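You operate a simulated robot arm through the tools that you are given. There is no shell and no other tool. Be economical: measure what you need, move in short steps, check, and stop when the job is done.

Carry out the task below with a simulated robot arm. There is one attempt and no reset: what you move stays moved.

TASK
Wind off the red yarn and put the ball in the white basket.
Fine: bead in the tube's cup, guide swung out, cone wound empty, no tangle. Set down upright: plain card tube.
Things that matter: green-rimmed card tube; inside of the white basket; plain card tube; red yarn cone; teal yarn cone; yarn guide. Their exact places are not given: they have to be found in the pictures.

It is judged by the outcome, as a careful person would: the job done as asked, and still so three seconds after it is handed in. It fails if anything else is knocked over, pushed out of place, dropped, spilled or broken.

THE ROBOT
A 7-joint arm with a two-finger parallel gripper on a trunk, on a base that drives. Base frame: it is fixed to the floor where the robot stands at the start and does not move with it; the origin is under the middle of the robot, x ahead of it, y to its left, z up; the surface under the hand at the start is at about z = 1.392. Readings come in m, rad, newtons and seconds.
With the tool pointing down near the work surface it reaches from about 0.1 to 0.76 m from the robot's upright axis, wherever it stands. Its first joint turns from -2.897 to 2.897 rad. Places, roughly: inside of the white basket [0.7, -1.1, 0.8]; yarn guide [0.6, 0.2, 1]. Payload 3.43 kg.
Tool frame: the origin (TCP) lies between the finger pads and is the grasp point; the fingertips stand 0.03 m ahead of it; z points along the fingers, y is the line along which they close. The gripper opens to 0.094 m. The fingers are 0.028 m wide and 0.01 m thick; the gripper's body (0.05 by 0.096 m) begins 0.055 m behind the TCP.
Orientation is that of the tool frame in the base frame, as a unit quaternion [x, y, z, w]. With the fingers straight down and closing along the base's y, the tool's x points along the base's -x, its y along +y and its z along -z.

THE INTERFACE
- The arm moves only by the tool send_rows. Its argument "series" is one flat list of numbers, 7 for each row, row after row: the turn, a rotation vector about the tool's x, y, z in rad, then the shift along the tool's x, y, z in m, then the opening, from 0 (shut) to 1 (fully open). In form: [ax, ay, az, dx, dy, dz, claw, ax, ay, az, dx, dy, dz, claw, ...]. A call has 1 to 20 rows; each row shifts and turns the commanded pose from where the row before left it, along the tool's axes as they then stand. A row lasts 0.2 s, in which the tool goes at most 0.05 m and 0.15 rad; a call with a longer step from one row to the next is refused whole, and so is a gripper value outside its range. A pose out of reach is approached as far as the arm can. The call stops where the force on the tool passes 70 N (or 10 N more than at its start, if that is more) or the arm is blocked; 0.2 s more then pass. Each finger travels about 0.045 m/s and halts on what it meets, pressing with about 44 N; the grip force reading is that of the motor and also rises with nothing between the fingers. The clock runs only during rows and for 0.2 s after the last one: add rows that do not move to give the fingers time. It gives the time, the measured TCP pose, the force on the tool (base axes), the opening and the grip force at its end, in the units of the frame above (readings bear some noise), with the torque about the TCP (base axes, N m) and any sound that the robot's microphone picked up.
- Cameras (640 x 400 px; columns grow to the right, rows downward): "scene" is now at [0.5062, 0.2519, 1.2214]; the picture's right is [0.42, -0.91, -0.00], its down [-0.36, -0.16, -0.92] and it looks along [0.84, 0.38, -0.39] (base axes); focal length 214 px, centre (320, 200). "wrist" rides on the gripper at [0.076, 0.014, -0.102] in the tool frame; the picture's right is [-0.18, 0.98, 0.00], its down [-0.75, -0.14, -0.64] and it looks along [-0.63, -0.12, 0.77] (tool axes); focal length 243 px, centre (320, 200).
- grab_frame(camera): a new picture of that camera. No time passes.
- lift_body(by): slides the trunk up (or, below 0, down) by that many m; the arm and the scene camera ride with it, the base frame stays. It gives what a move gives, with no picture.
- drive_base(legs): drives the robot by 1 to 6 legs, each [ahead, left, turn to the left] in m, m and rad, along the robot's own axes; the way and the turn of a leg run together, so that a leg with both is an arc; at most 1.5 m and 3.142 rad a leg. The arm and the cameras ride along, it lands a little off, and it stops where it bumps. It gives what a move gives.
- turn_head(pan, tilt): turns the head with the scene camera to pan (to the left, within 1.798 rad either way) and tilt (down, from -0.506 to 1.204), counted from straight ahead of the robot. It gives what a move gives.
- point_at(camera, pixels): for up to 12 pixels [column, row] of the newest picture of that camera ("zoom" is the newest enlarged one), the place [x, y, z] in the base frame of the surface seen there, good to about 0.002 m. No time passes.
- close_up(camera, box): a new picture of the part [left, top, right, bottom] of that camera's present view, enlarged. No time passes.
- job_done(): hands the job in; it is judged then, once.

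Keep the steps short. Do not move on a guess: measure, check each grasp and each placing, and mend mistakes. In all there are 80 turns and 52 pictures (those below and enlarged ones count). Leave the gripper open and the arm clear of the work at the hand-in unless told otherwise, and finish with a single line.

The tools are called as name(argument=value, ...) on one line, values as JSON. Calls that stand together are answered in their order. send_rows: Moves the arm, as the interface text tells. Its arguments: {"type":"object","properties":{"series":{"type":"array","items":{"type":"number"}}},"required":["series"]} The other tools are called the same way: lift_body (by) slides the trunk up or down; drive_base (legs) drives the base; turn_head (pan, tilt) turns the head that bears the scene camera; grab_frame (camera) takes a picture; point_at (camera, pixels) gives the place of the surface under pixels of a picture; close_up (camera, box) takes an enlarged picture of a part of a camera's view; job_done () hands the job in.

At the start:

```text
t: 0.0
position: [0.507, 0.0271, 1.4035]
tool_rot: [-0.011, 1.0, 0.02, -0.012]
wrist_force: [-0.8, -0.3, -0.1]
wrist_torque: [0.04, 0.01, -0.01]
width: 0.094
grip_force: 0.0
trunk travel left (down, up): [-0.299, 0.191]
robot x, y, heading: [-0.0015, -0.0008, -0.002]
head pan, tilt: [0.429, 0.403]
```

scene: 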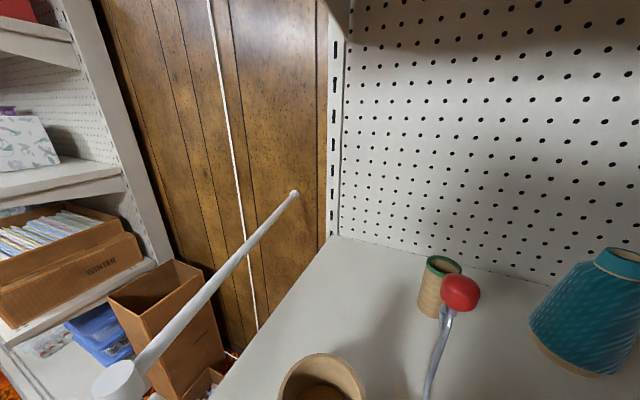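
wrist: 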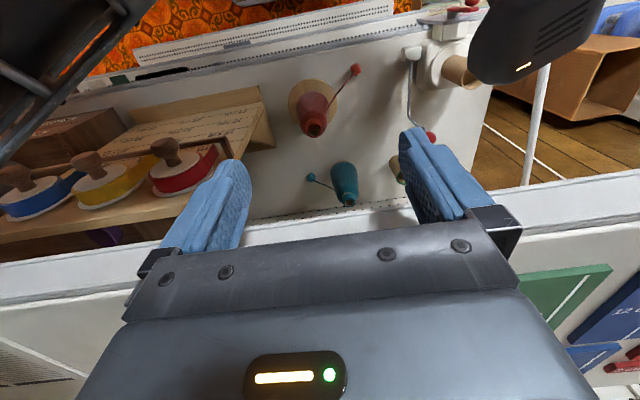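

The scene view shows the teal cone at right, a green-rimmed tube and a red-knobbed guide. I'll turn the head down and to the right to see the whole surface.

turn_head(pan=0.0, tilt=0.75)

grab_frame(camera="scene")

```text
t: 0.9
position: [0.5049, 0.0269, 1.4029]
tool_rot: [-0.012, 1.0, 0.022, -0.012]
wrist_force: [0.0, 0.6, 0.0]
wrist_torque: [0.0, -0.02, -0.02]
width: 0.094
grip_force: 0.1
trunk travel left (down, up): [-0.299, 0.191]
robot x, y, heading: [-0.0001, -0.0042, 0.005]
head pan, tilt: [0.0, 0.75]
```

```text
49 pictures are left
```

scene: 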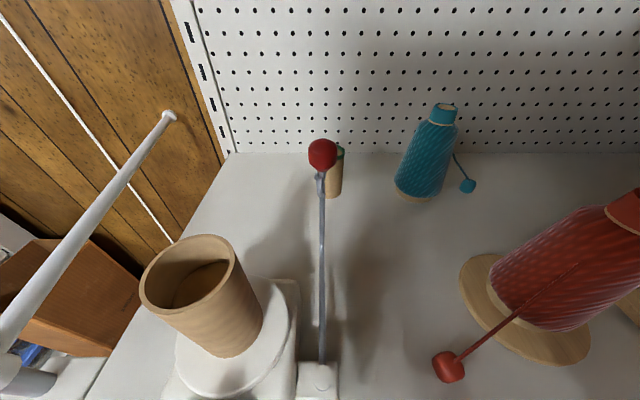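

I see the plain tube (200,290) on a white turntable, the guide with a red knob, the red cone with a bead at (448,367), and a white rod at left. I'll look left-down and right-down.

point_at(camera="scene", pixels=[[200, 240], [225, 350], [322, 155], [322, 380], [334, 190], [448, 367], [525, 350], [280, 290], [170, 117], [30, 260], [620, 210], [350, 300]])

turn_head(pan=0.7, tilt=1.1)

grab_frame(camera="scene")

turn_head(pan=-0.6, tilt=0.9)

grab_frame(camera="scene")

```text
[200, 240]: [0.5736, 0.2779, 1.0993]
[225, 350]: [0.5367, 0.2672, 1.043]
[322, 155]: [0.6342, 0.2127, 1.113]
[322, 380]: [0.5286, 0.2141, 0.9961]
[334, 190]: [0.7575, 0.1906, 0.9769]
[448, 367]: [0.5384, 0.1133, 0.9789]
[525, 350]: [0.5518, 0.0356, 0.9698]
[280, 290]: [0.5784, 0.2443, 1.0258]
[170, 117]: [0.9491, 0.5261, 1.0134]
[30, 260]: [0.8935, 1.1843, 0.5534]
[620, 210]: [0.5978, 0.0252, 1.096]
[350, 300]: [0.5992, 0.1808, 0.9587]
```

```text
t: 2.0
position: [0.5044, 0.0269, 1.4028]
tool_rot: [-0.012, 1.0, 0.022, -0.012]
wrist_force: [-0.2, 0.2, 0.0]
wrist_torque: [0.04, 0.03, 0.0]
width: 0.0939
grip_force: 0.0
trunk travel left (down, up): [-0.299, 0.191]
robot x, y, heading: [-0.0009, -0.0014, 0.0]
head pan, tilt: [0.7, 1.1]
```

```text
48 pictures are left
```

scene: 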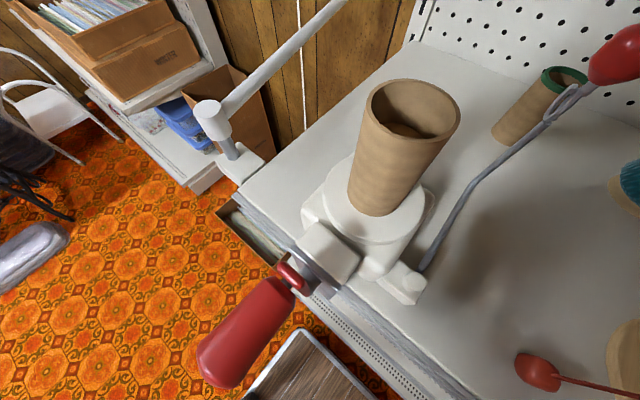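

```text
t: 3.4
position: [0.5036, 0.0267, 1.4033]
tool_rot: [-0.01, 1.0, 0.023, -0.012]
wrist_force: [-0.1, 0.2, -0.9]
wrist_torque: [-0.03, 0.0, -0.02]
width: 0.094
grip_force: 0.1
trunk travel left (down, up): [-0.299, 0.191]
robot x, y, heading: [-0.002, -0.0003, -0.001]
head pan, tilt: [-0.6, 0.901]
```

```text
47 pictures are left
```

scene: 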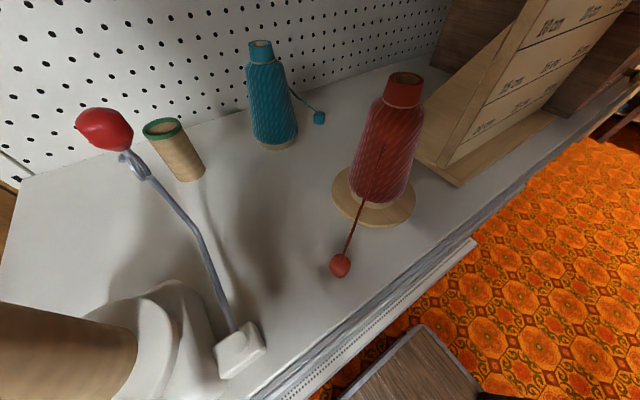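

The crank with a red handle is at the front edge. I'll look closer at winder and cone, and search for the basket to the right.

close_up(camera="scene", box=[200, 20, 480, 300])

turn_head(pan=-1.2, tilt=0.5)

grab_frame(camera="scene")

turn_head(pan=0.5, tilt=1.2)

close_up(camera="scene", box=[160, 50, 480, 400])

```text
1.43 times, centred on (340, 160) of scene
```

zoom: 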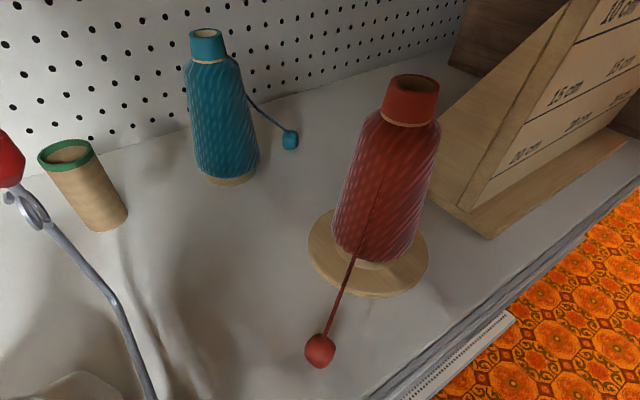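

```text
t: 4.4
position: [0.5042, 0.028, 1.4033]
tool_rot: [-0.011, 1.0, 0.022, -0.011]
wrist_force: [0.6, -1.3, 0.0]
wrist_torque: [0.0, -0.01, -0.02]
width: 0.0941
grip_force: 0.1
trunk travel left (down, up): [-0.299, 0.191]
robot x, y, heading: [-0.0012, -0.0003, -0.002]
head pan, tilt: [-1.201, 0.499]
```

```text
45 pictures are left
```

scene: 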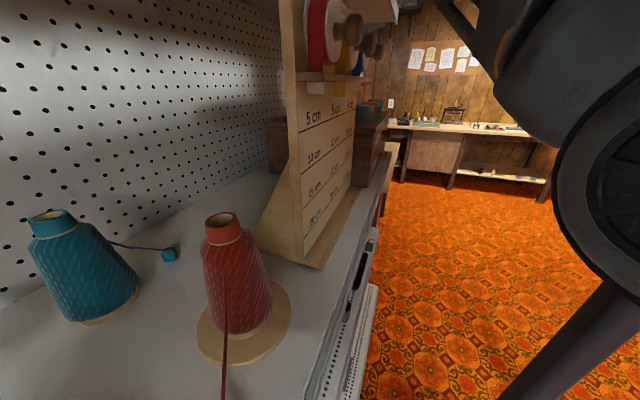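

```text
t: 6.2
position: [0.5038, 0.0266, 1.4026]
tool_rot: [-0.011, 1.0, 0.021, -0.011]
wrist_force: [-0.2, -0.4, 0.3]
wrist_torque: [-0.01, 0.0, -0.03]
width: 0.0937
grip_force: 0.0
trunk travel left (down, up): [-0.299, 0.191]
robot x, y, heading: [0.002, 0.0028, -0.0]
head pan, tilt: [0.499, 1.201]
```

```text
1.14 times, centred on (320, 225) of scene
```

zoom: 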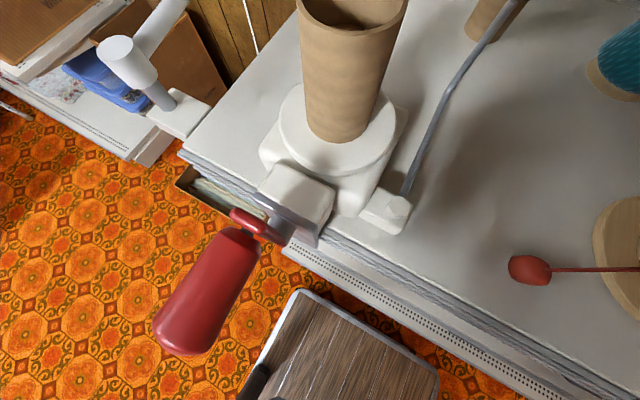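

I'll measure the winder's parts in the enlarged picture.

point_at(camera="zoom", pixels=[[185, 335], [235, 250], [245, 218], [280, 232], [298, 200], [310, 240], [395, 212], [430, 130], [345, 135], [292, 100], [305, 8], [130, 60]])

close_up(camera="scene", box=[180, 180, 380, 380])

close_up(camera="wrist", box=[280, 0, 520, 220])

```text
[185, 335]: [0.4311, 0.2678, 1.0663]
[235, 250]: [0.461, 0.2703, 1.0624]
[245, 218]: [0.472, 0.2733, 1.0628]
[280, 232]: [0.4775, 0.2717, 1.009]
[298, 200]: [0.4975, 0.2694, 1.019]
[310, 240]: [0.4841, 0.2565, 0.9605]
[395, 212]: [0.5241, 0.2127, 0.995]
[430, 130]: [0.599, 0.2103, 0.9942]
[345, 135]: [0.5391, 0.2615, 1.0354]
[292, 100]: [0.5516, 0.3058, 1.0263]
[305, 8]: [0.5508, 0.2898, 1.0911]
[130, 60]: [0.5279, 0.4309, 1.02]
```

```text
2.00 times, centred on (280, 280) of scene
```

zoom: 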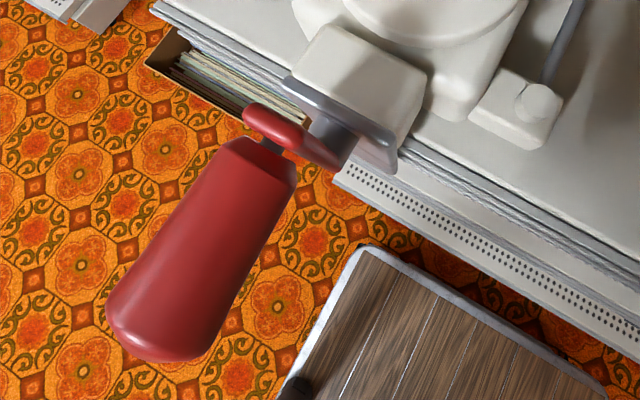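

```text
1.82 times, centred on (400, 110) of wrist
```

zoom: 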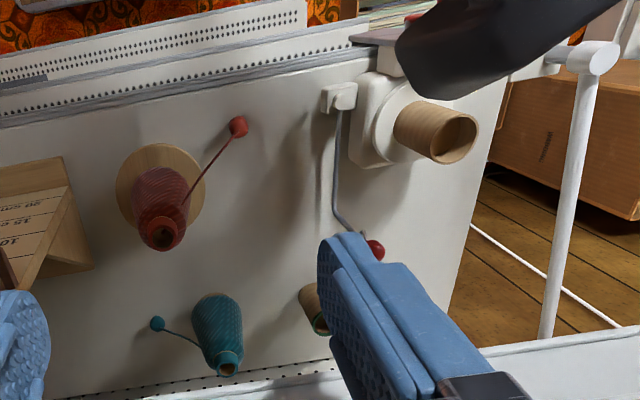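

Crank axle is near (0.49,0.27,1.01) with handle above it at z≈1.05; the tool pointing down can hold it. First I'll bring the hand over the winder for a top view of tube, bead and guide.

send_rows(series=[0, 0, 0, 0.018, 0.03, 0.02, 1, 0, 0, 0, 0.018, 0.03, 0.02, 1, 0, 0, 0, 0.018, 0.03, 0.02, 1, 0, 0, 0, 0.018, 0.03, 0.02, 1])

grab_frame(camera="wrist")

```text
t: 7.1
position: [0.464, 0.0845, 1.3485]
tool_rot: [0.109, 0.993, 0.046, -0.019]
wrist_force: [-0.2, -0.4, 0.5]
wrist_torque: [-0.01, 0.02, 0.0]
width: 0.0939
grip_force: 0.1
trunk travel left (down, up): [-0.299, 0.191]
robot x, y, heading: [-0.0047, -0.0008, -0.007]
head pan, tilt: [0.499, 1.201]
stopped in row 4: the arm was blocked; the commanded pose is now the measured one
```

```text
41 pictures are left
```

wrist: 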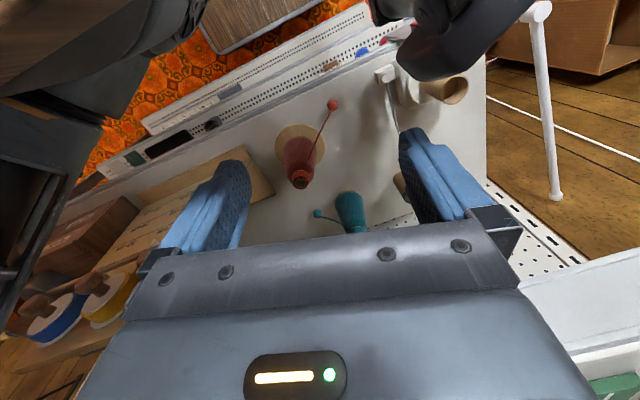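

Arm was blocked: the black scene-camera head sits at about (0.42–0.5, 0.25, 1.25), just in the way over the winder. I'll back off, then look at the floor to see whether I can drive left.

send_rows(series=[0, 0, 0, -0.01, -0.03, -0.02, 1, 0, 0, 0, -0.01, -0.03, -0.02, 1, 0, 0, 0, 0, 0, 0, 1])

grab_frame(camera="scene")

point_at(camera="scene", pixels=[[300, 360], [320, 315], [60, 150], [60, 300], [300, 140], [340, 130], [100, 60]])

turn_head(pan=1.3, tilt=0.9)

grab_frame(camera="scene")

point_at(camera="scene", pixels=[[320, 100], [320, 200], [320, 300], [100, 200], [500, 200], [500, 300]])

```text
t: 7.9
position: [0.4771, 0.0213, 1.3777]
tool_rot: [0.109, 0.993, 0.044, -0.02]
wrist_force: [-0.2, 0.7, 0.6]
wrist_torque: [0.03, -0.01, 0.01]
width: 0.0942
grip_force: 0.1
trunk travel left (down, up): [-0.299, 0.191]
robot x, y, heading: [-0.0038, 0.0003, -0.002]
head pan, tilt: [0.499, 1.201]
```

```text
40 pictures are left
```

scene: 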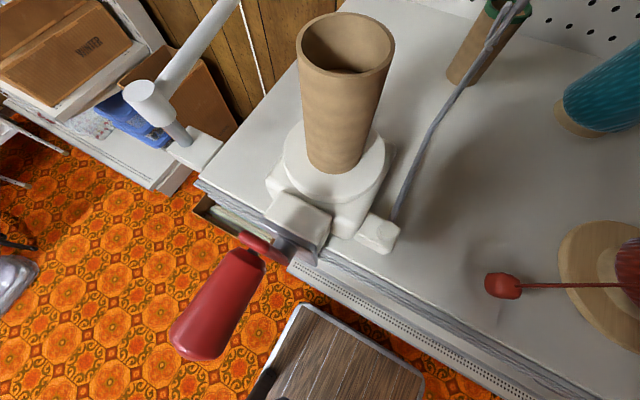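

```text
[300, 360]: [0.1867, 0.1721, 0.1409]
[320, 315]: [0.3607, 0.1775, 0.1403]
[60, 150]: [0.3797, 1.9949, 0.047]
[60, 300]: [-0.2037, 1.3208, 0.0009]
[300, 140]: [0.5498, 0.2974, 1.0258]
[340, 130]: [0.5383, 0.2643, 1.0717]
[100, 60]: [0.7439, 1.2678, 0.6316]
```

```text
t: 9.0
position: [0.4761, 0.0197, 1.3776]
tool_rot: [0.108, 0.993, 0.044, -0.019]
wrist_force: [0.1, -0.3, 0.9]
wrist_torque: [0.0, -0.03, 0.01]
width: 0.094
grip_force: 0.1
trunk travel left (down, up): [-0.299, 0.191]
robot x, y, heading: [-0.0033, -0.0019, -0.007]
head pan, tilt: [1.3, 0.901]
```

```text
39 pictures are left
```

scene: 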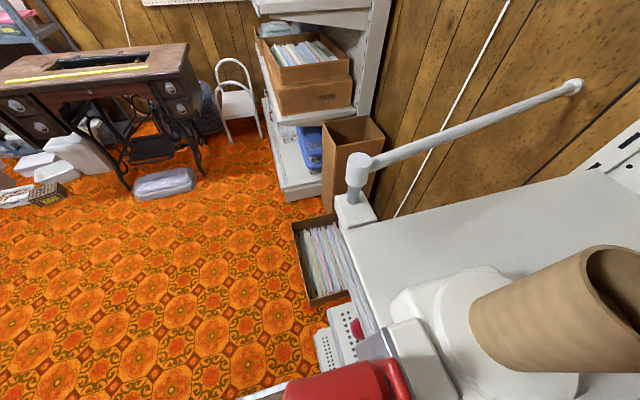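

```text
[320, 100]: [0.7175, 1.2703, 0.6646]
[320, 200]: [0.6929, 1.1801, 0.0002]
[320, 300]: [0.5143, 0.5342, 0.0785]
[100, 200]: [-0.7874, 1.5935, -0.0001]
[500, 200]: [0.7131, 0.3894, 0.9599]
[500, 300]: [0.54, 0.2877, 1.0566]
```

Wood-topped thing at z 0.14 is the robot's own base; the floor to the left is free. I'll drive 0.30 m left so that the winder lies in front of the arm and away from the head.

drive_base(legs=[[0, 0.3, 0]])

turn_head(pan=-0.9, tilt=0.75)

grab_frame(camera="scene")

grab_frame(camera="wrist")

```text
t: 11.1
position: [0.477, 0.3267, 1.3779]
tool_rot: [0.105, 0.993, 0.044, -0.019]
wrist_force: [0.6, -0.7, 1.0]
wrist_torque: [0.0, 0.01, 0.02]
width: 0.094
grip_force: 0.0
trunk travel left (down, up): [-0.299, 0.191]
robot x, y, heading: [-0.0019, 0.3037, 0.006]
head pan, tilt: [1.3, 0.901]
```

```text
t: 13.1
position: [0.4761, 0.3264, 1.378]
tool_rot: [0.105, 0.993, 0.044, -0.019]
wrist_force: [0.3, 0.5, -0.3]
wrist_torque: [0.01, 0.02, -0.04]
width: 0.094
grip_force: 0.1
trunk travel left (down, up): [-0.299, 0.191]
robot x, y, heading: [0.0008, 0.3036, 0.004]
head pan, tilt: [-0.901, 0.75]
```

```text
38 pictures are left
```

scene: 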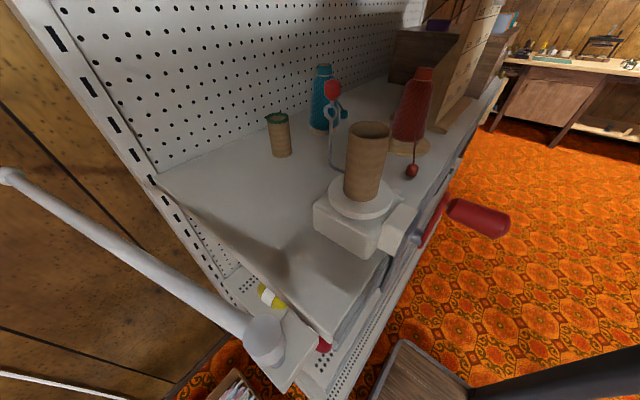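

```text
37 pictures are left
```

wrist: 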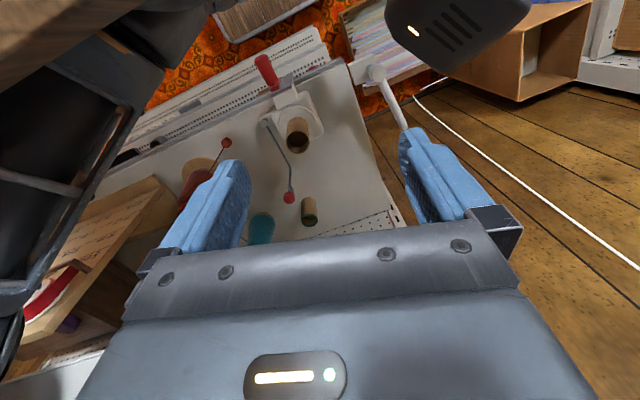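

Now the view is good. I'll take an enlarged view of winder and guide and measure.

close_up(camera="scene", box=[260, 55, 520, 270])

point_at(camera="zoom", pixels=[[195, 170], [295, 162], [245, 190], [245, 160], [150, 90], [155, 185], [355, 282], [365, 250], [500, 385], [400, 360], [465, 360], [590, 400]])

```text
1.86 times, centred on (390, 162) of scene
```

zoom: 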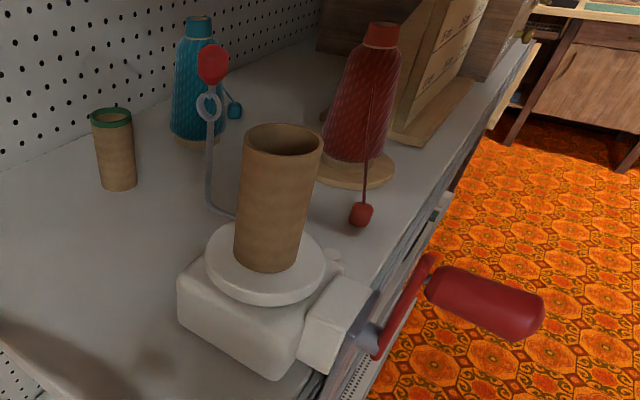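

```text
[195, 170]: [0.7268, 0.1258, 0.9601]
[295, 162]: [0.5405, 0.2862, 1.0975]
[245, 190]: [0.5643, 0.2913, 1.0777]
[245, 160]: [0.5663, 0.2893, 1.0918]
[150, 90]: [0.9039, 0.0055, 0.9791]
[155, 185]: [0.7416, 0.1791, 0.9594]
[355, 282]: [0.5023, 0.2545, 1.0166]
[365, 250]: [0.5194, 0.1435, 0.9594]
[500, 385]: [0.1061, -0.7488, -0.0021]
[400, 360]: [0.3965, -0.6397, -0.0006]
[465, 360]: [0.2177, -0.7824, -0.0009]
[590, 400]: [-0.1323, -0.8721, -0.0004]
```

Measuring rim, handle, guide knob and bead in the enlarged picture.

point_at(camera="zoom", pixels=[[246, 140], [321, 147], [285, 156], [283, 124], [290, 138], [440, 285], [535, 320], [428, 265], [380, 345], [212, 65], [208, 125], [360, 214]])

point_at(camera="scene", pixels=[[332, 88], [335, 135], [348, 170], [412, 172], [370, 215], [365, 127], [425, 75], [410, 130]])

```text
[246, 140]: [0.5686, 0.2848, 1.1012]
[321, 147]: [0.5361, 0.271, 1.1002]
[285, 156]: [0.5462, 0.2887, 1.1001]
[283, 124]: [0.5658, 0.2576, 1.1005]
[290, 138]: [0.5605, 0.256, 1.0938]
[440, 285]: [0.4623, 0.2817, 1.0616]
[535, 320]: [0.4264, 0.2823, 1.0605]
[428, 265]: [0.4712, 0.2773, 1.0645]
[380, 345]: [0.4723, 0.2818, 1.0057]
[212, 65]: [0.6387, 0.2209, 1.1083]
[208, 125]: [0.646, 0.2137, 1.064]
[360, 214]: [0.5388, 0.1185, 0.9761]
```

```text
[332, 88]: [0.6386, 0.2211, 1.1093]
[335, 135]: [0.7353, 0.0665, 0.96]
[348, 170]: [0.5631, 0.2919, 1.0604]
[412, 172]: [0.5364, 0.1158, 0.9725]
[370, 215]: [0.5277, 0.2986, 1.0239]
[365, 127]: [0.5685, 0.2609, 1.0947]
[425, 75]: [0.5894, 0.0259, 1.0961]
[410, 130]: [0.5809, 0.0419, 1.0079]
```

Found: tube rim centre ≈(0.553,0.273), z 1.10, radius ≈0.02; bead ≈(0.538,0.115,0.971); table z 0.96. The yarn leaves the bead toward -y, so I'll take it with fingers closing along x. First straighten the tool, move to the right, and turn 78°.

send_rows(series=[0.083, -0.108, 0, 0, 0, 0, 1, 0, 0, 0, -0.008, -0.039, 0, 1, 0, 0, 0, -0.008, -0.039, 0, 1, 0, 0, 0, -0.008, -0.039, 0, 1, 0, 0, 0, -0.008, -0.039, 0, 1, 0, 0, 0, -0.008, -0.039, 0, 1, 0, 0, 0.136, 0, 0, 0, 1, 0, 0, 0.136, 0, 0, 0, 1, 0, 0, 0.136, 0, 0, 0, 1, 0, 0, 0.136, 0, 0, 0, 1, 0, 0, 0.136, 0, 0, 0, 1, 0, 0, 0.136, 0, 0, 0, 1, 0, 0, 0.136, 0, 0, 0, 1, 0, 0, 0.136, 0, 0, 0, 1, 0, 0, 0.136, 0, 0, 0, 1, 0, 0, 0.136, 0, 0, 0, 1, 0, 0, 0, 0, 0, 0, 1])

```text
t: 13.9
position: [0.4794, 0.3135, 1.3771]
tool_rot: [-0.021, 0.999, 0.004, 0.024]
wrist_force: [-0.7, 0.3, 0.1]
wrist_torque: [-0.02, -0.01, 0.0]
width: 0.094
grip_force: 0.1
trunk travel left (down, up): [-0.299, 0.191]
robot x, y, heading: [-0.0012, 0.3029, 0.002]
head pan, tilt: [-0.901, 0.75]
stopped in row 3: the arm was blocked; the commanded pose is now the measured one
```

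Blocked again, with nothing near the hand; perhaps a joint limit or the arm near its own body. I'll try small single moves: first forward and down.

send_rows(series=[0, 0, 0, -0.02, 0, 0.03, 1, 0, 0, 0, -0.02, 0, 0.03, 1, 0, 0, 0, 0, 0, 0, 1])

turn_head(pan=-1.79, tilt=0.0)

grab_frame(camera="scene")

```text
t: 14.4
position: [0.5058, 0.3162, 1.3374]
tool_rot: [-0.023, 0.999, 0.003, 0.027]
wrist_force: [-34.8, -8.3, 15.6]
wrist_torque: [0.21, -2.79, -0.81]
width: 0.0939
grip_force: 0.1
trunk travel left (down, up): [-0.299, 0.191]
robot x, y, heading: [-0.0009, 0.3039, 0.005]
head pan, tilt: [-0.901, 0.75]
stopped in row 2: the force on the tool passed its limit at 90 N (the readings are from after the stop); the commanded pose is now the measured one
```

```text
t: 15.6
position: [0.5067, 0.3164, 1.3377]
tool_rot: [-0.024, 0.999, 0.005, 0.028]
wrist_force: [-55.0, -7.7, 20.8]
wrist_torque: [0.23, -4.25, -1.14]
width: 0.0936
grip_force: 0.1
trunk travel left (down, up): [-0.299, 0.191]
robot x, y, heading: [-0.0021, 0.3006, 0.005]
head pan, tilt: [-1.791, 0.0]
```

```text
35 pictures are left
```

scene: 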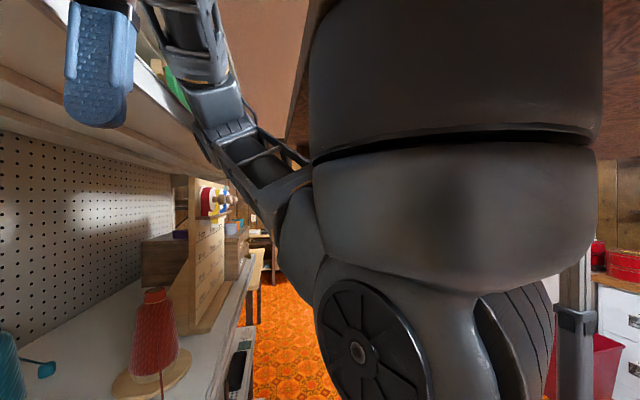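

Now clear: an overhead shelf (top at z≈1.39) stands in front of the hand and it pressed on its edge (-55 N). I'll back away toward the robot at once, then lower in front of the shelf.

send_rows(series=[0, 0, 0, 0.04, 0, 0, 1, 0, 0, 0, 0.04, 0, 0, 1, 0, 0, 0, 0.02, 0, 0, 1, 0, 0, 0, 0, 0, 0, 1])

turn_head(pan=-0.9, tilt=-0.5)

grab_frame(camera="scene")

```text
t: 16.5
position: [0.4107, 0.3259, 1.3305]
tool_rot: [-0.101, 0.995, 0.015, 0.021]
wrist_force: [0.7, -0.3, 0.0]
wrist_torque: [0.01, -0.02, -0.02]
width: 0.0941
grip_force: 0.0
trunk travel left (down, up): [-0.299, 0.191]
robot x, y, heading: [-0.0039, 0.2995, 0.002]
head pan, tilt: [-1.791, 0.0]
stopped in row 4: the arm was blocked; the commanded pose is now the measured one
```

```text
t: 17.7
position: [0.4089, 0.3257, 1.3298]
tool_rot: [-0.101, 0.995, 0.015, 0.02]
wrist_force: [-0.1, -0.3, 0.6]
wrist_torque: [0.0, -0.03, 0.0]
width: 0.0939
grip_force: 0.0
trunk travel left (down, up): [-0.299, 0.191]
robot x, y, heading: [-0.0008, 0.305, 0.009]
head pan, tilt: [-0.901, -0.499]
```

```text
34 pictures are left
```

scene: 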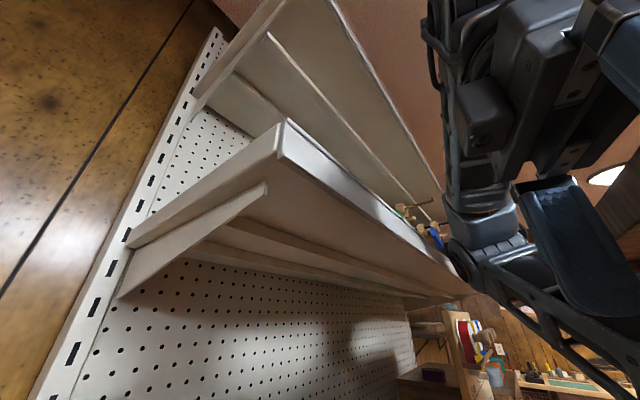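

I'll measure the shelf's front edge and underside.

point_at(camera="scene", pixels=[[282, 122], [280, 155], [262, 188], [370, 225], [330, 230], [430, 290], [200, 250], [335, 5], [440, 180]])

```text
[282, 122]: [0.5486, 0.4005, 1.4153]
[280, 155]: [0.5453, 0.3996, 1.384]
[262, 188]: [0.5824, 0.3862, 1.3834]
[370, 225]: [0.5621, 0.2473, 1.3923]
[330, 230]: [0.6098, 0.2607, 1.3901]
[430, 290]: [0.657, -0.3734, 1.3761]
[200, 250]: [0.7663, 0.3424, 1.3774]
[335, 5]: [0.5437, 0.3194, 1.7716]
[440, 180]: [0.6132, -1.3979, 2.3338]
```

Shelf underside z≈1.385, front edge x≈0.545: the hand must work below it, coming from the front. I'll lower in front of the table (x≈0.41) toward the bead side.

send_rows(series=[0, 0, 0, 0.005, -0.024, 0.0285, 1, 0, 0, 0, 0.005, -0.024, 0.0285, 1, 0, 0, 0, 0.005, -0.024, 0.0285, 1, 0, 0, 0, 0.005, -0.024, 0.0285, 1, 0, 0, 0, 0.005, -0.024, 0.0285, 1, 0, 0, 0, 0, 0, 0, 1])

```text
t: 18.0
position: [0.4101, 0.3261, 1.3296]
tool_rot: [-0.097, 0.995, 0.029, 0.02]
wrist_force: [-0.8, 0.4, 0.4]
wrist_torque: [-0.03, -0.02, -0.04]
width: 0.0939
grip_force: 0.1
trunk travel left (down, up): [-0.299, 0.191]
robot x, y, heading: [-0.0041, 0.3059, -0.0]
head pan, tilt: [-0.901, -0.499]
stopped in row 1: the force on the tool passed its limit at 138 N (the readings are from after the stop); the commanded pose is now the measured one
```

138 N right at once, so something touches the hand. I'll look with the wrist camera.

grab_frame(camera="wrist")

turn_head(pan=-1.4, tilt=-0.4)

grab_frame(camera="scene")

```text
33 pictures are left
```

wrist: 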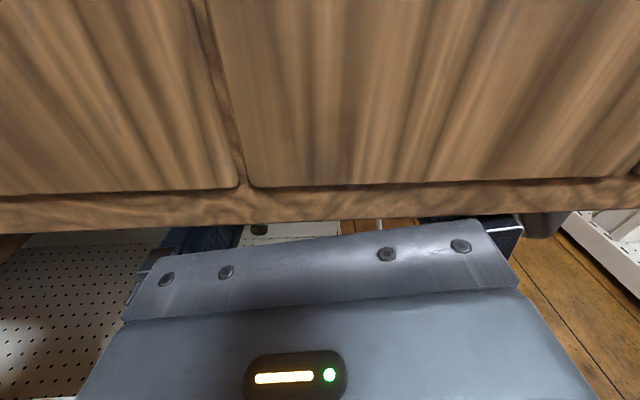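

```text
t: 18.9
position: [0.4109, 0.3253, 1.3291]
tool_rot: [-0.096, 0.995, 0.028, 0.02]
wrist_force: [-0.4, 0.3, 0.2]
wrist_torque: [-0.01, 0.02, -0.01]
width: 0.0941
grip_force: 0.1
trunk travel left (down, up): [-0.299, 0.191]
robot x, y, heading: [-0.0016, 0.3002, 0.006]
head pan, tilt: [-1.4, -0.4]
```

```text
32 pictures are left
```

scene: 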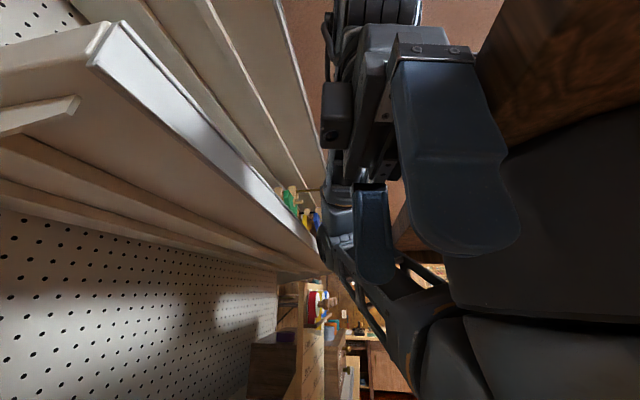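

A wooden board (part of the robot's front) is right behind the hand. I'll measure it.

point_at(camera="wrist", pixels=[[240, 100], [240, 195], [400, 200], [100, 210], [560, 195]])

point_at(camera="scene", pixels=[[600, 60], [500, 90], [600, 130], [560, 20], [560, 250], [440, 150], [380, 230]])

```text
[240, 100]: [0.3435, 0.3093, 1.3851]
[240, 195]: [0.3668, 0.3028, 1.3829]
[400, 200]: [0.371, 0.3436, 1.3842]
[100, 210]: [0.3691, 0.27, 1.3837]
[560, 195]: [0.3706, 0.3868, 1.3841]
```

```text
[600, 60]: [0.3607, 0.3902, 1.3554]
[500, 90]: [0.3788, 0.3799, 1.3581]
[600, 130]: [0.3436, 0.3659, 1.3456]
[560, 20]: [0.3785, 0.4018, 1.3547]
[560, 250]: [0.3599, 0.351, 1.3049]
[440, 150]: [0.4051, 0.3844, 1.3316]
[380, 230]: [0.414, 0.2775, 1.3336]
```

The robot's own body reaches x≈0.37 ahead of its axis, so the gap to the shelf is too narrow. I'll drive back 0.15 m, then bring the hand forward and down.

drive_base(legs=[[-0.15, 0, 0]])

send_rows(series=[0, 0, 0, -0.03, -0.006, 0, 1, 0, 0, 0, -0.03, -0.006, 0.01, 1, 0, 0, 0, -0.03, -0.006, 0.01, 1, 0, 0, 0, 0, 0, 0, 1])

```text
t: 20.3
position: [0.2614, 0.3246, 1.3282]
tool_rot: [-0.096, 0.995, 0.028, 0.021]
wrist_force: [0.8, 0.6, 0.3]
wrist_torque: [0.02, 0.03, 0.0]
width: 0.0941
grip_force: 0.0
trunk travel left (down, up): [-0.299, 0.191]
robot x, y, heading: [-0.1544, 0.2998, 0.003]
head pan, tilt: [-1.4, -0.4]
```

```text
t: 21.3
position: [0.3539, 0.3255, 1.3105]
tool_rot: [-0.097, 0.995, 0.029, 0.02]
wrist_force: [-0.5, 0.4, -0.3]
wrist_torque: [-0.01, 0.01, -0.01]
width: 0.0942
grip_force: 0.1
trunk travel left (down, up): [-0.299, 0.191]
robot x, y, heading: [-0.1504, 0.3032, 0.002]
head pan, tilt: [-1.4, -0.4]
```

The arm now follows properly. Moving forward, right and down to about (0.444,0.175,1.16), in front of the work.

send_rows(series=[0, 0, 0, -0.01, -0.0273, 0.025, 1, 0, 0, 0, -0.01, -0.0273, 0.025, 1, 0, 0, 0, -0.01, -0.0273, 0.025, 1, 0, 0, 0, -0.01, -0.0273, 0.025, 1, 0, 0, 0, -0.01, -0.0273, 0.025, 1, 0, 0, 0, -0.01, -0.0273, 0.025, 1, 0, 0, 0, 0, 0, 0, 1])

send_rows(series=[0, 0, 0.138, 0, 0, 0, 1, 0, 0, 0.138, 0, 0, 0, 1, 0, 0, 0.138, 0, 0, 0, 1, 0, 0, 0.138, 0, 0, 0, 1, 0, 0, 0.138, 0, 0, 0, 1, 0, -0.14, 0, 0, 0, 0, 1, 0, -0.14, 0, 0, 0, 0, 1, 0, -0.14, 0, 0, 0, 0, 1, 0, -0.14, 0, 0, 0, 0, 1, 0, 0, 0, 0, 0, 0, 1])

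```text
t: 22.9
position: [0.449, 0.1827, 1.1534]
tool_rot: [-0.096, 0.995, 0.028, 0.021]
wrist_force: [-1.4, 0.0, 0.9]
wrist_torque: [0.04, -0.01, 0.03]
width: 0.0938
grip_force: 0.1
trunk travel left (down, up): [-0.299, 0.191]
robot x, y, heading: [-0.1501, 0.3014, 0.002]
head pan, tilt: [-1.4, -0.4]
```

```text
t: 25.1
position: [0.4813, 0.1719, 1.1782]
tool_rot: [0.245, 0.928, -0.035, 0.277]
wrist_force: [0.2, -0.7, 0.4]
wrist_torque: [0.03, -0.01, -0.02]
width: 0.0939
grip_force: 0.1
out of reach, approached as far as the arm can: row 8, 9
trunk travel left (down, up): [-0.299, 0.191]
robot x, y, heading: [-0.1509, 0.3039, 0.001]
head pan, tilt: [-1.4, -0.4]
```

Tool is tilted 33° forward, heading -0.38 rad. Now a wrist view to locate the bead.

grab_frame(camera="wrist")

turn_head(pan=-0.9, tilt=0.5)

grab_frame(camera="scene")

```text
31 pictures are left
```

wrist: 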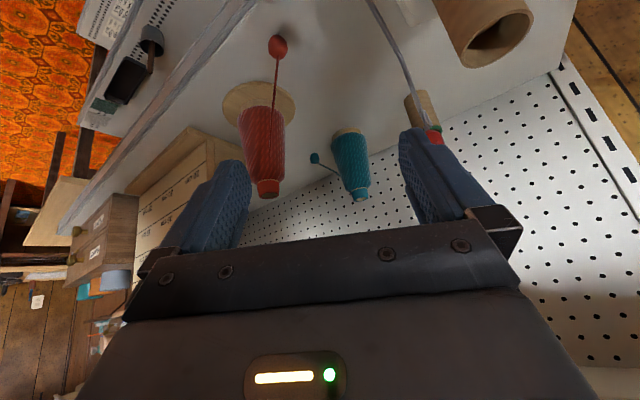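

```text
t: 26.3
position: [0.4811, 0.1721, 1.1791]
tool_rot: [0.246, 0.928, -0.036, 0.276]
wrist_force: [-0.2, 0.3, 0.2]
wrist_torque: [-0.01, -0.01, 0.04]
width: 0.0941
grip_force: 0.0
trunk travel left (down, up): [-0.299, 0.191]
robot x, y, heading: [-0.1509, 0.3028, 0.001]
head pan, tilt: [-0.901, 0.499]
```

```text
30 pictures are left
```

scene: 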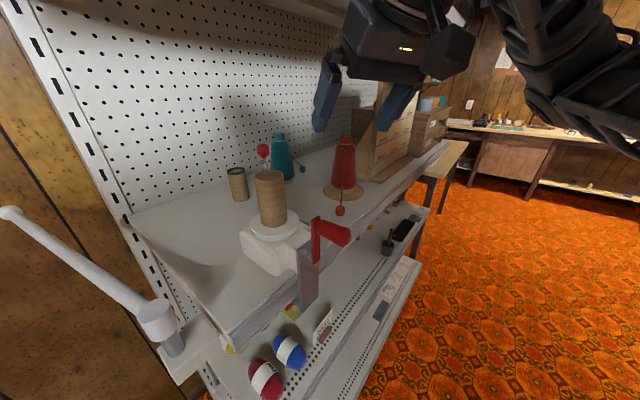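

Bead at wrist pixel (278,45), yarn going straight down the picture to the cone — good alignment. Measuring the bead, yarn and tube mouth.

point_at(camera="wrist", pixels=[[278, 45], [276, 58], [276, 80], [275, 110], [500, 40], [500, 15], [270, 190], [395, 50], [432, 138]])

```text
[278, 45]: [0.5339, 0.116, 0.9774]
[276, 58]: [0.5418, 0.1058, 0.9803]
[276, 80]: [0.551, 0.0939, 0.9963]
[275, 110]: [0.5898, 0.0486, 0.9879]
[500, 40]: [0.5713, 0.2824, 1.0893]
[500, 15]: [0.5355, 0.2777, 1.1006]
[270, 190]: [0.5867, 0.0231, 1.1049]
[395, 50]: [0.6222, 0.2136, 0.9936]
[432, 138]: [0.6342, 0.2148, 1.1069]
```

Bead centre ≈(0.538,0.112,0.969). I'll reduce the tilt to about 15° and go to a point 6 cm short of the bead with the gripper half open.

send_rows(series=[0, 0.15, 0, 0, 0, 0, 0.5, 0, 0.15, 0, 0, 0, 0, 0.5, 0, 0, 0, -0.0042, -0.0094, 0.0344, 0.5, 0, 0, 0, -0.0042, -0.0094, 0.0344, 0.5, 0, 0, 0, -0.0042, -0.0094, 0.0344, 0.5, 0, 0, 0, -0.0042, -0.0094, 0.0344, 0.5, 0, 0, 0, 0, 0, 0, 0.5])

grab_frame(camera="wrist")

```text
t: 27.9
position: [0.5149, 0.1225, 1.0492]
tool_rot: [0.249, 0.959, 0.001, 0.135]
wrist_force: [0.3, -0.5, -0.6]
wrist_torque: [0.03, -0.01, -0.01]
width: 0.0471
grip_force: 0.0
trunk travel left (down, up): [-0.299, 0.191]
robot x, y, heading: [-0.1512, 0.3044, 0.001]
head pan, tilt: [-0.901, 0.499]
```

```text
29 pictures are left
```

wrist: 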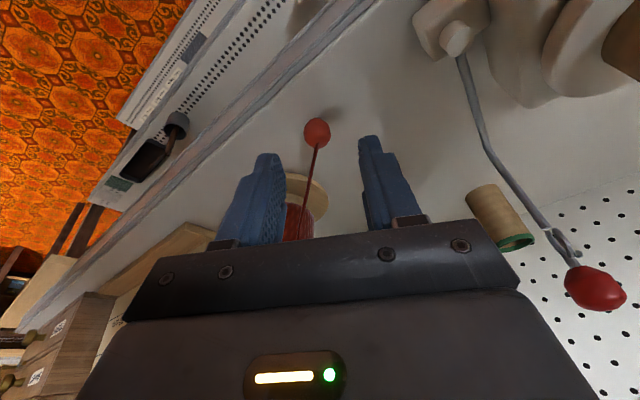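

Well aligned. Descend 5.7 cm along the fingers and close gently on the bead.

send_rows(series=[0, 0, 0, -0.0012, -0.0013, 0.019, 0.5, 0, 0, 0, -0.0012, -0.0013, 0.019, 0.5, 0, 0, 0, -0.0012, -0.0013, 0.019, 0.5, 0, 0, 0, 0, 0, 0, 0.5])

send_rows(series=[0, 0, 0, 0, 0, 0, 0.1, 0, 0, 0, 0, 0, 0, 0.1, 0, 0, 0, 0, 0, 0, 0.1])

grab_frame(camera="wrist")

```text
t: 28.9
position: [0.5293, 0.1136, 0.9942]
tool_rot: [0.248, 0.959, 0.001, 0.135]
wrist_force: [-4.9, 3.2, 16.1]
wrist_torque: [-0.3, 0.51, -0.17]
width: 0.0463
grip_force: 0.2
trunk travel left (down, up): [-0.299, 0.191]
robot x, y, heading: [-0.1516, 0.3033, 0.002]
head pan, tilt: [-0.901, 0.499]
```

```text
t: 29.7
position: [0.5293, 0.1137, 0.9943]
tool_rot: [0.249, 0.959, 0.001, 0.135]
wrist_force: [-4.5, -7.9, 12.4]
wrist_torque: [-0.49, 0.31, 0.05]
width: 0.0189
grip_force: 38.8
trunk travel left (down, up): [-0.299, 0.191]
robot x, y, heading: [-0.1518, 0.304, 0.003]
head pan, tilt: [-0.901, 0.499]
```

```text
28 pictures are left
```

wrist: 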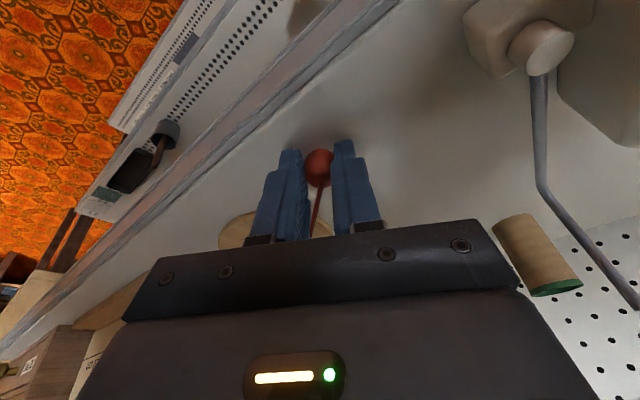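

Bead held (width 0.0189 m, 39 N). Lifting it straight up 17 cm slowly.

send_rows(series=[0, 0, 0, -0.0046, 0.0012, -0.017, 0.1, 0, 0, 0, -0.0091, 0.0024, -0.0339, 0.1, 0, 0, 0, -0.0091, 0.0024, -0.0339, 0.1, 0, 0, 0, -0.0091, 0.0024, -0.0339, 0.1, 0, 0, 0, -0.0091, 0.0024, -0.0339, 0.1, 0, 0, 0, -0.0046, 0.0012, -0.017, 0.1, 0, 0, 0, 0, 0, 0, 0.1])

send_rows(series=[0, -0.15, 0, 0, 0, 0, 0.1, 0, 0, 0, 0.0128, 0.0299, -0.0033, 0.1, 0, 0, 0, 0.0128, 0.0299, -0.0033, 0.1, 0, 0, 0, 0.0128, 0.0299, -0.0033, 0.1, 0, 0, 0, 0.0128, 0.0299, -0.0033, 0.1, 0, 0, 0, 0.0128, 0.0299, -0.0033, 0.1, 0, 0, 0, 0, 0, 0, 0.1])

grab_frame(camera="wrist")

grab_frame(camera="scene")

```text
t: 31.3
position: [0.5284, 0.113, 1.1693]
tool_rot: [0.248, 0.959, 0.001, 0.135]
wrist_force: [0.5, 0.1, 0.0]
wrist_torque: [-0.01, 0.01, 0.06]
width: 0.0136
grip_force: 44.4
trunk travel left (down, up): [-0.299, 0.191]
robot x, y, heading: [-0.1506, 0.3044, -0.001]
head pan, tilt: [-0.901, 0.499]
```

```text
t: 32.9
position: [0.5447, 0.2751, 1.1707]
tool_rot: [0.248, 0.947, -0.017, 0.206]
wrist_force: [-0.9, -0.3, 0.6]
wrist_torque: [0.02, 0.01, 0.03]
width: 0.0149
grip_force: 43.9
trunk travel left (down, up): [-0.299, 0.191]
robot x, y, heading: [-0.1514, 0.3038, 0.008]
head pan, tilt: [-0.901, 0.499]
```

```text
27 pictures are left
```

wrist: 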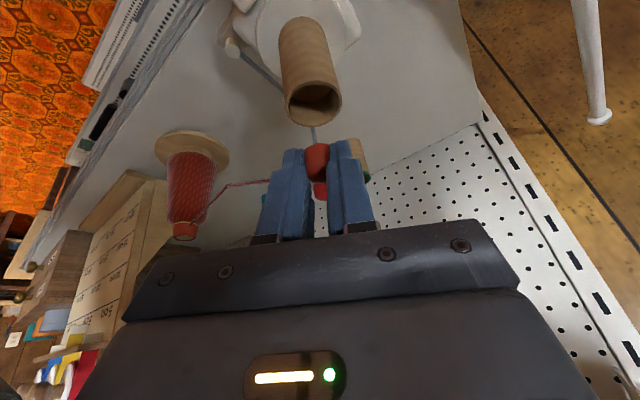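

```text
26 pictures are left
```

scene: 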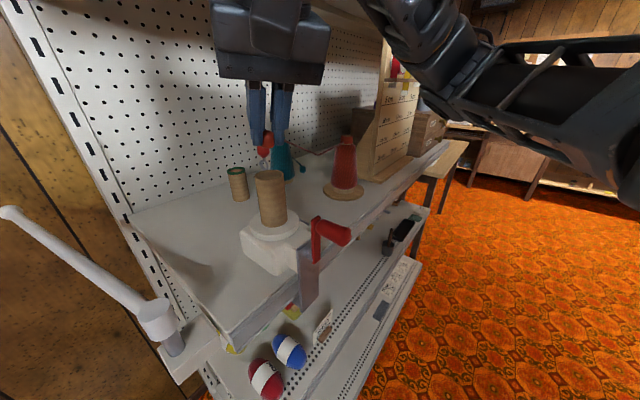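

Bead is held, yarn follows. I'll measure the bead against the tube rim.

point_at(camera="wrist", pixels=[[318, 158], [318, 150], [287, 92], [340, 98], [312, 126], [312, 88], [312, 105], [240, 184]])

close_up(camera="wrist", box=[240, 60, 400, 210])

```text
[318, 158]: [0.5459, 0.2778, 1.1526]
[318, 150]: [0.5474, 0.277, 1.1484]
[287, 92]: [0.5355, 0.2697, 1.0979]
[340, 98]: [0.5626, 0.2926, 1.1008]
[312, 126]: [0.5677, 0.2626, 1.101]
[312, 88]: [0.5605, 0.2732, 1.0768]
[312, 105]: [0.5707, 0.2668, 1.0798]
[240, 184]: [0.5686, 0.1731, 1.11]
```

```text
2.67 times, centred on (320, 135) of wrist
```

zoom: 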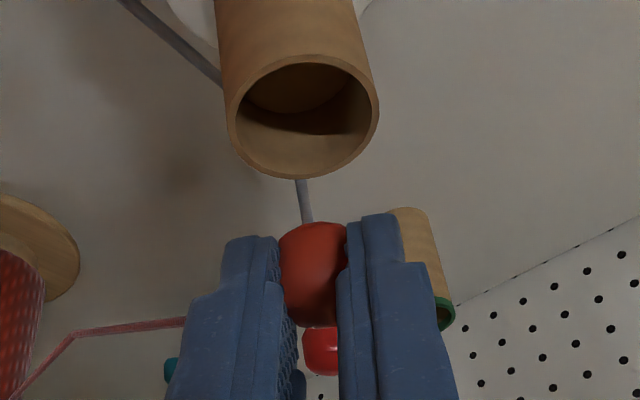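

Bead centre ≈(0.5525,0.273) lies over the tube centre (0.553,0.274); the cup floor is at z≈1.077. Lowering 3.2 cm and releasing.

send_rows(series=[0, 0, 0, 0.0064, -0.0011, 0.0146, 0.1, 0, 0, 0, 0.0064, -0.0011, 0.0146, 0.1, 0, 0, 0, 0, 0, 0, 0.1, 0, 0, 0, 0, 0, 0, 0.36, 0, 0, 0, 0, 0, 0, 0.36, 0, 0, 0, 0, 0, 0, 0.36])

send_rows(series=[0, 0, 0, -0.0128, 0.0022, -0.03, 0.36, 0, 0, 0, -0.0128, 0.0022, -0.03, 0.36, 0, 0, 0, 0, 0, 0, 0.36])

grab_frame(camera="wrist")

```text
t: 34.3
position: [0.542, 0.2768, 1.1389]
tool_rot: [0.248, 0.946, -0.017, 0.207]
wrist_force: [-0.8, 0.7, 0.5]
wrist_torque: [-0.02, -0.01, -0.01]
width: 0.0338
grip_force: 0.1
trunk travel left (down, up): [-0.299, 0.191]
robot x, y, heading: [-0.1505, 0.3042, -0.001]
head pan, tilt: [-0.901, 0.499]
```

```text
t: 35.1
position: [0.5431, 0.2757, 1.2031]
tool_rot: [0.248, 0.946, -0.017, 0.206]
wrist_force: [0.6, -0.3, -0.1]
wrist_torque: [-0.02, -0.02, -0.01]
width: 0.0337
grip_force: 0.1
trunk travel left (down, up): [-0.299, 0.191]
robot x, y, heading: [-0.1478, 0.3003, 0.002]
head pan, tilt: [-0.901, 0.499]
```

```text
24 pictures are left
```

wrist: 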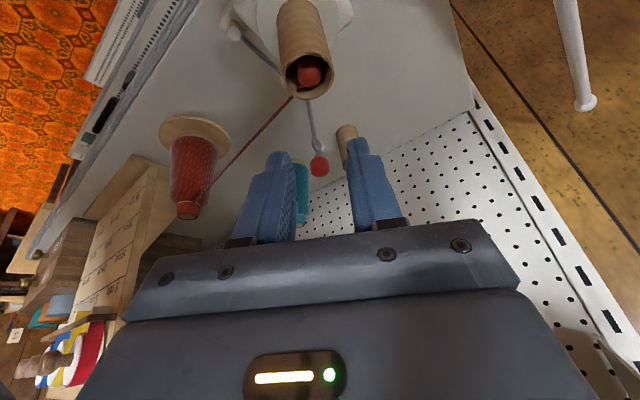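

The red bead sits in the tube's cup and the yarn spans from the cone. Next the guide: knob centre ≈(0.646,0.212,1.105). To reach it under the shelf I tilt the tool to about 45° here first.

send_rows(series=[0, -0.13, 0, 0, 0, 0, 0.45, 0, -0.13, 0, 0, 0, 0, 0.45, 0, -0.13, 0, 0, 0, 0, 0.45, 0, 0, 0, 0, 0, 0, 0.45])

```text
t: 36.1
position: [0.5422, 0.2751, 1.2029]
tool_rot: [0.24, 0.888, -0.066, 0.386]
wrist_force: [-0.5, 0.0, -0.2]
wrist_torque: [0.0, 0.01, 0.0]
width: 0.0424
grip_force: 0.0
trunk travel left (down, up): [-0.299, 0.191]
robot x, y, heading: [-0.1557, 0.3004, 0.001]
head pan, tilt: [-0.901, 0.499]
```

Tilt reached. Approach to 6 cm before the knob, then look.

send_rows(series=[0, 0, 0, -0.0047, -0.004, 0.0266, 0.48, 0, 0, 0, -0.0047, -0.004, 0.0266, 0.48, 0, 0, 0, -0.0047, -0.004, 0.0266, 0.48, 0, 0, 0, 0, 0, 0, 0.48])

grab_frame(camera="wrist")

```text
t: 37.1
position: [0.5972, 0.2341, 1.1566]
tool_rot: [0.24, 0.888, -0.065, 0.386]
wrist_force: [-0.4, 0.6, -0.3]
wrist_torque: [0.01, -0.03, -0.04]
width: 0.0449
grip_force: 0.1
trunk travel left (down, up): [-0.299, 0.191]
robot x, y, heading: [-0.1529, 0.3048, -0.001]
head pan, tilt: [-0.901, 0.499]
```

```text
23 pictures are left
```

wrist: 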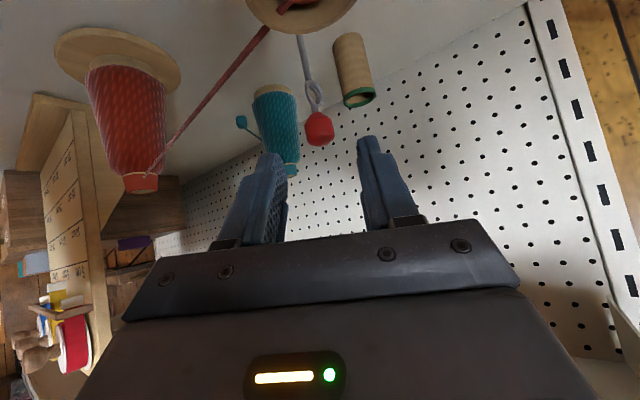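

Knob at (320,130) is centred between the fingers. Measuring it and the tube rim to keep the camera clear of the tube.

point_at(camera="wrist", pixels=[[320, 120], [320, 130], [307, 130], [332, 130], [320, 143], [300, 31], [318, 95], [205, 100], [300, 70]])

```text
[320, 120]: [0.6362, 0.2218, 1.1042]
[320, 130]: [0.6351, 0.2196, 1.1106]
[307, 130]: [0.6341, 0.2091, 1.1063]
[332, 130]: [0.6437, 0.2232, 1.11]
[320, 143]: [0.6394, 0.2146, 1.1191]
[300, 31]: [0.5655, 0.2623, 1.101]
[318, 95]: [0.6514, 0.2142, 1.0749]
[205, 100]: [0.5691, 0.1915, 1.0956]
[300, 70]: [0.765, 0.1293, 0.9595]
```

Knob centre ≈(0.6455,0.2143,1.1045). Advance 4.6 cm and close loosely around it (cage, 3 cm).

send_rows(series=[0, 0, 0, -0.0014, 0.0013, 0.023, 0.48, 0, 0, 0, -0.0014, 0.0013, 0.023, 0.48, 0, 0, 0, 0, 0, 0, 0.31, 0, 0, 0, 0, 0, 0, 0.31])

grab_frame(camera="wrist")

```text
t: 38.1
position: [0.631, 0.2238, 1.1274]
tool_rot: [0.24, 0.889, -0.065, 0.386]
wrist_force: [0.5, -0.3, -0.5]
wrist_torque: [0.01, -0.02, -0.01]
width: 0.029
grip_force: 0.1
trunk travel left (down, up): [-0.299, 0.191]
robot x, y, heading: [-0.1483, 0.3026, 0.0]
head pan, tilt: [-0.901, 0.499]
```

```text
22 pictures are left
```

wrist: 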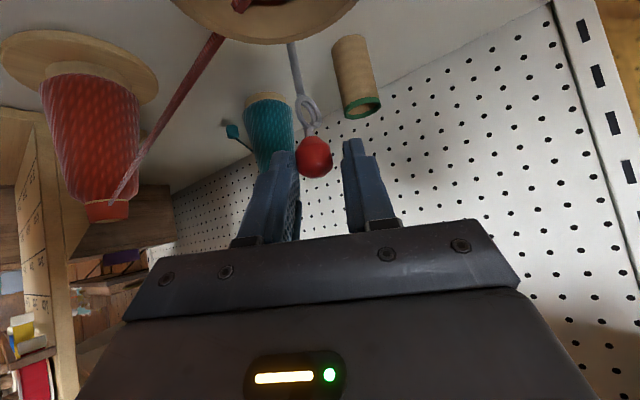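

Knob is caged. Swinging it toward -y along an arc about the pivot (0.527,0.214), 40° first.

send_rows(series=[0, 0, 0, -0.0066, -0.0189, 0.005, 0.31, 0, 0, 0, -0.0044, -0.02, 0.0025, 0.31, 0, 0, 0, -0.0019, -0.0205, -0.0001, 0.31, 0, 0, 0, 0.0006, -0.0204, -0.0026, 0.31, 0, 0, 0, 0, 0, 0, 0.31])

grab_frame(camera="scene")

```text
t: 39.3
position: [0.6011, 0.1479, 1.1279]
tool_rot: [0.24, 0.889, -0.065, 0.386]
wrist_force: [-0.1, -0.4, -0.3]
wrist_torque: [0.0, 0.03, 0.02]
width: 0.0293
grip_force: 0.0
trunk travel left (down, up): [-0.299, 0.191]
robot x, y, heading: [-0.147, 0.3006, 0.004]
head pan, tilt: [-0.901, 0.499]
```

```text
21 pictures are left
```

scene: 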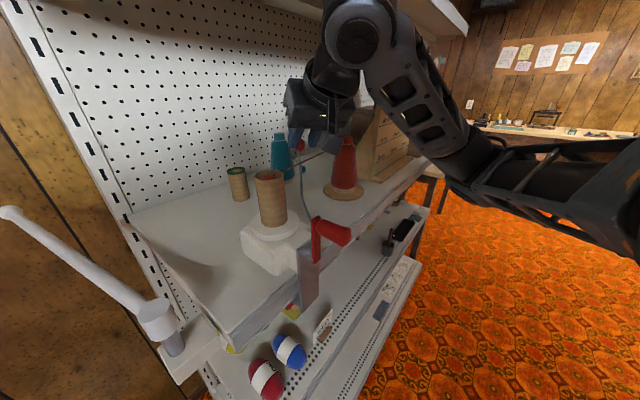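

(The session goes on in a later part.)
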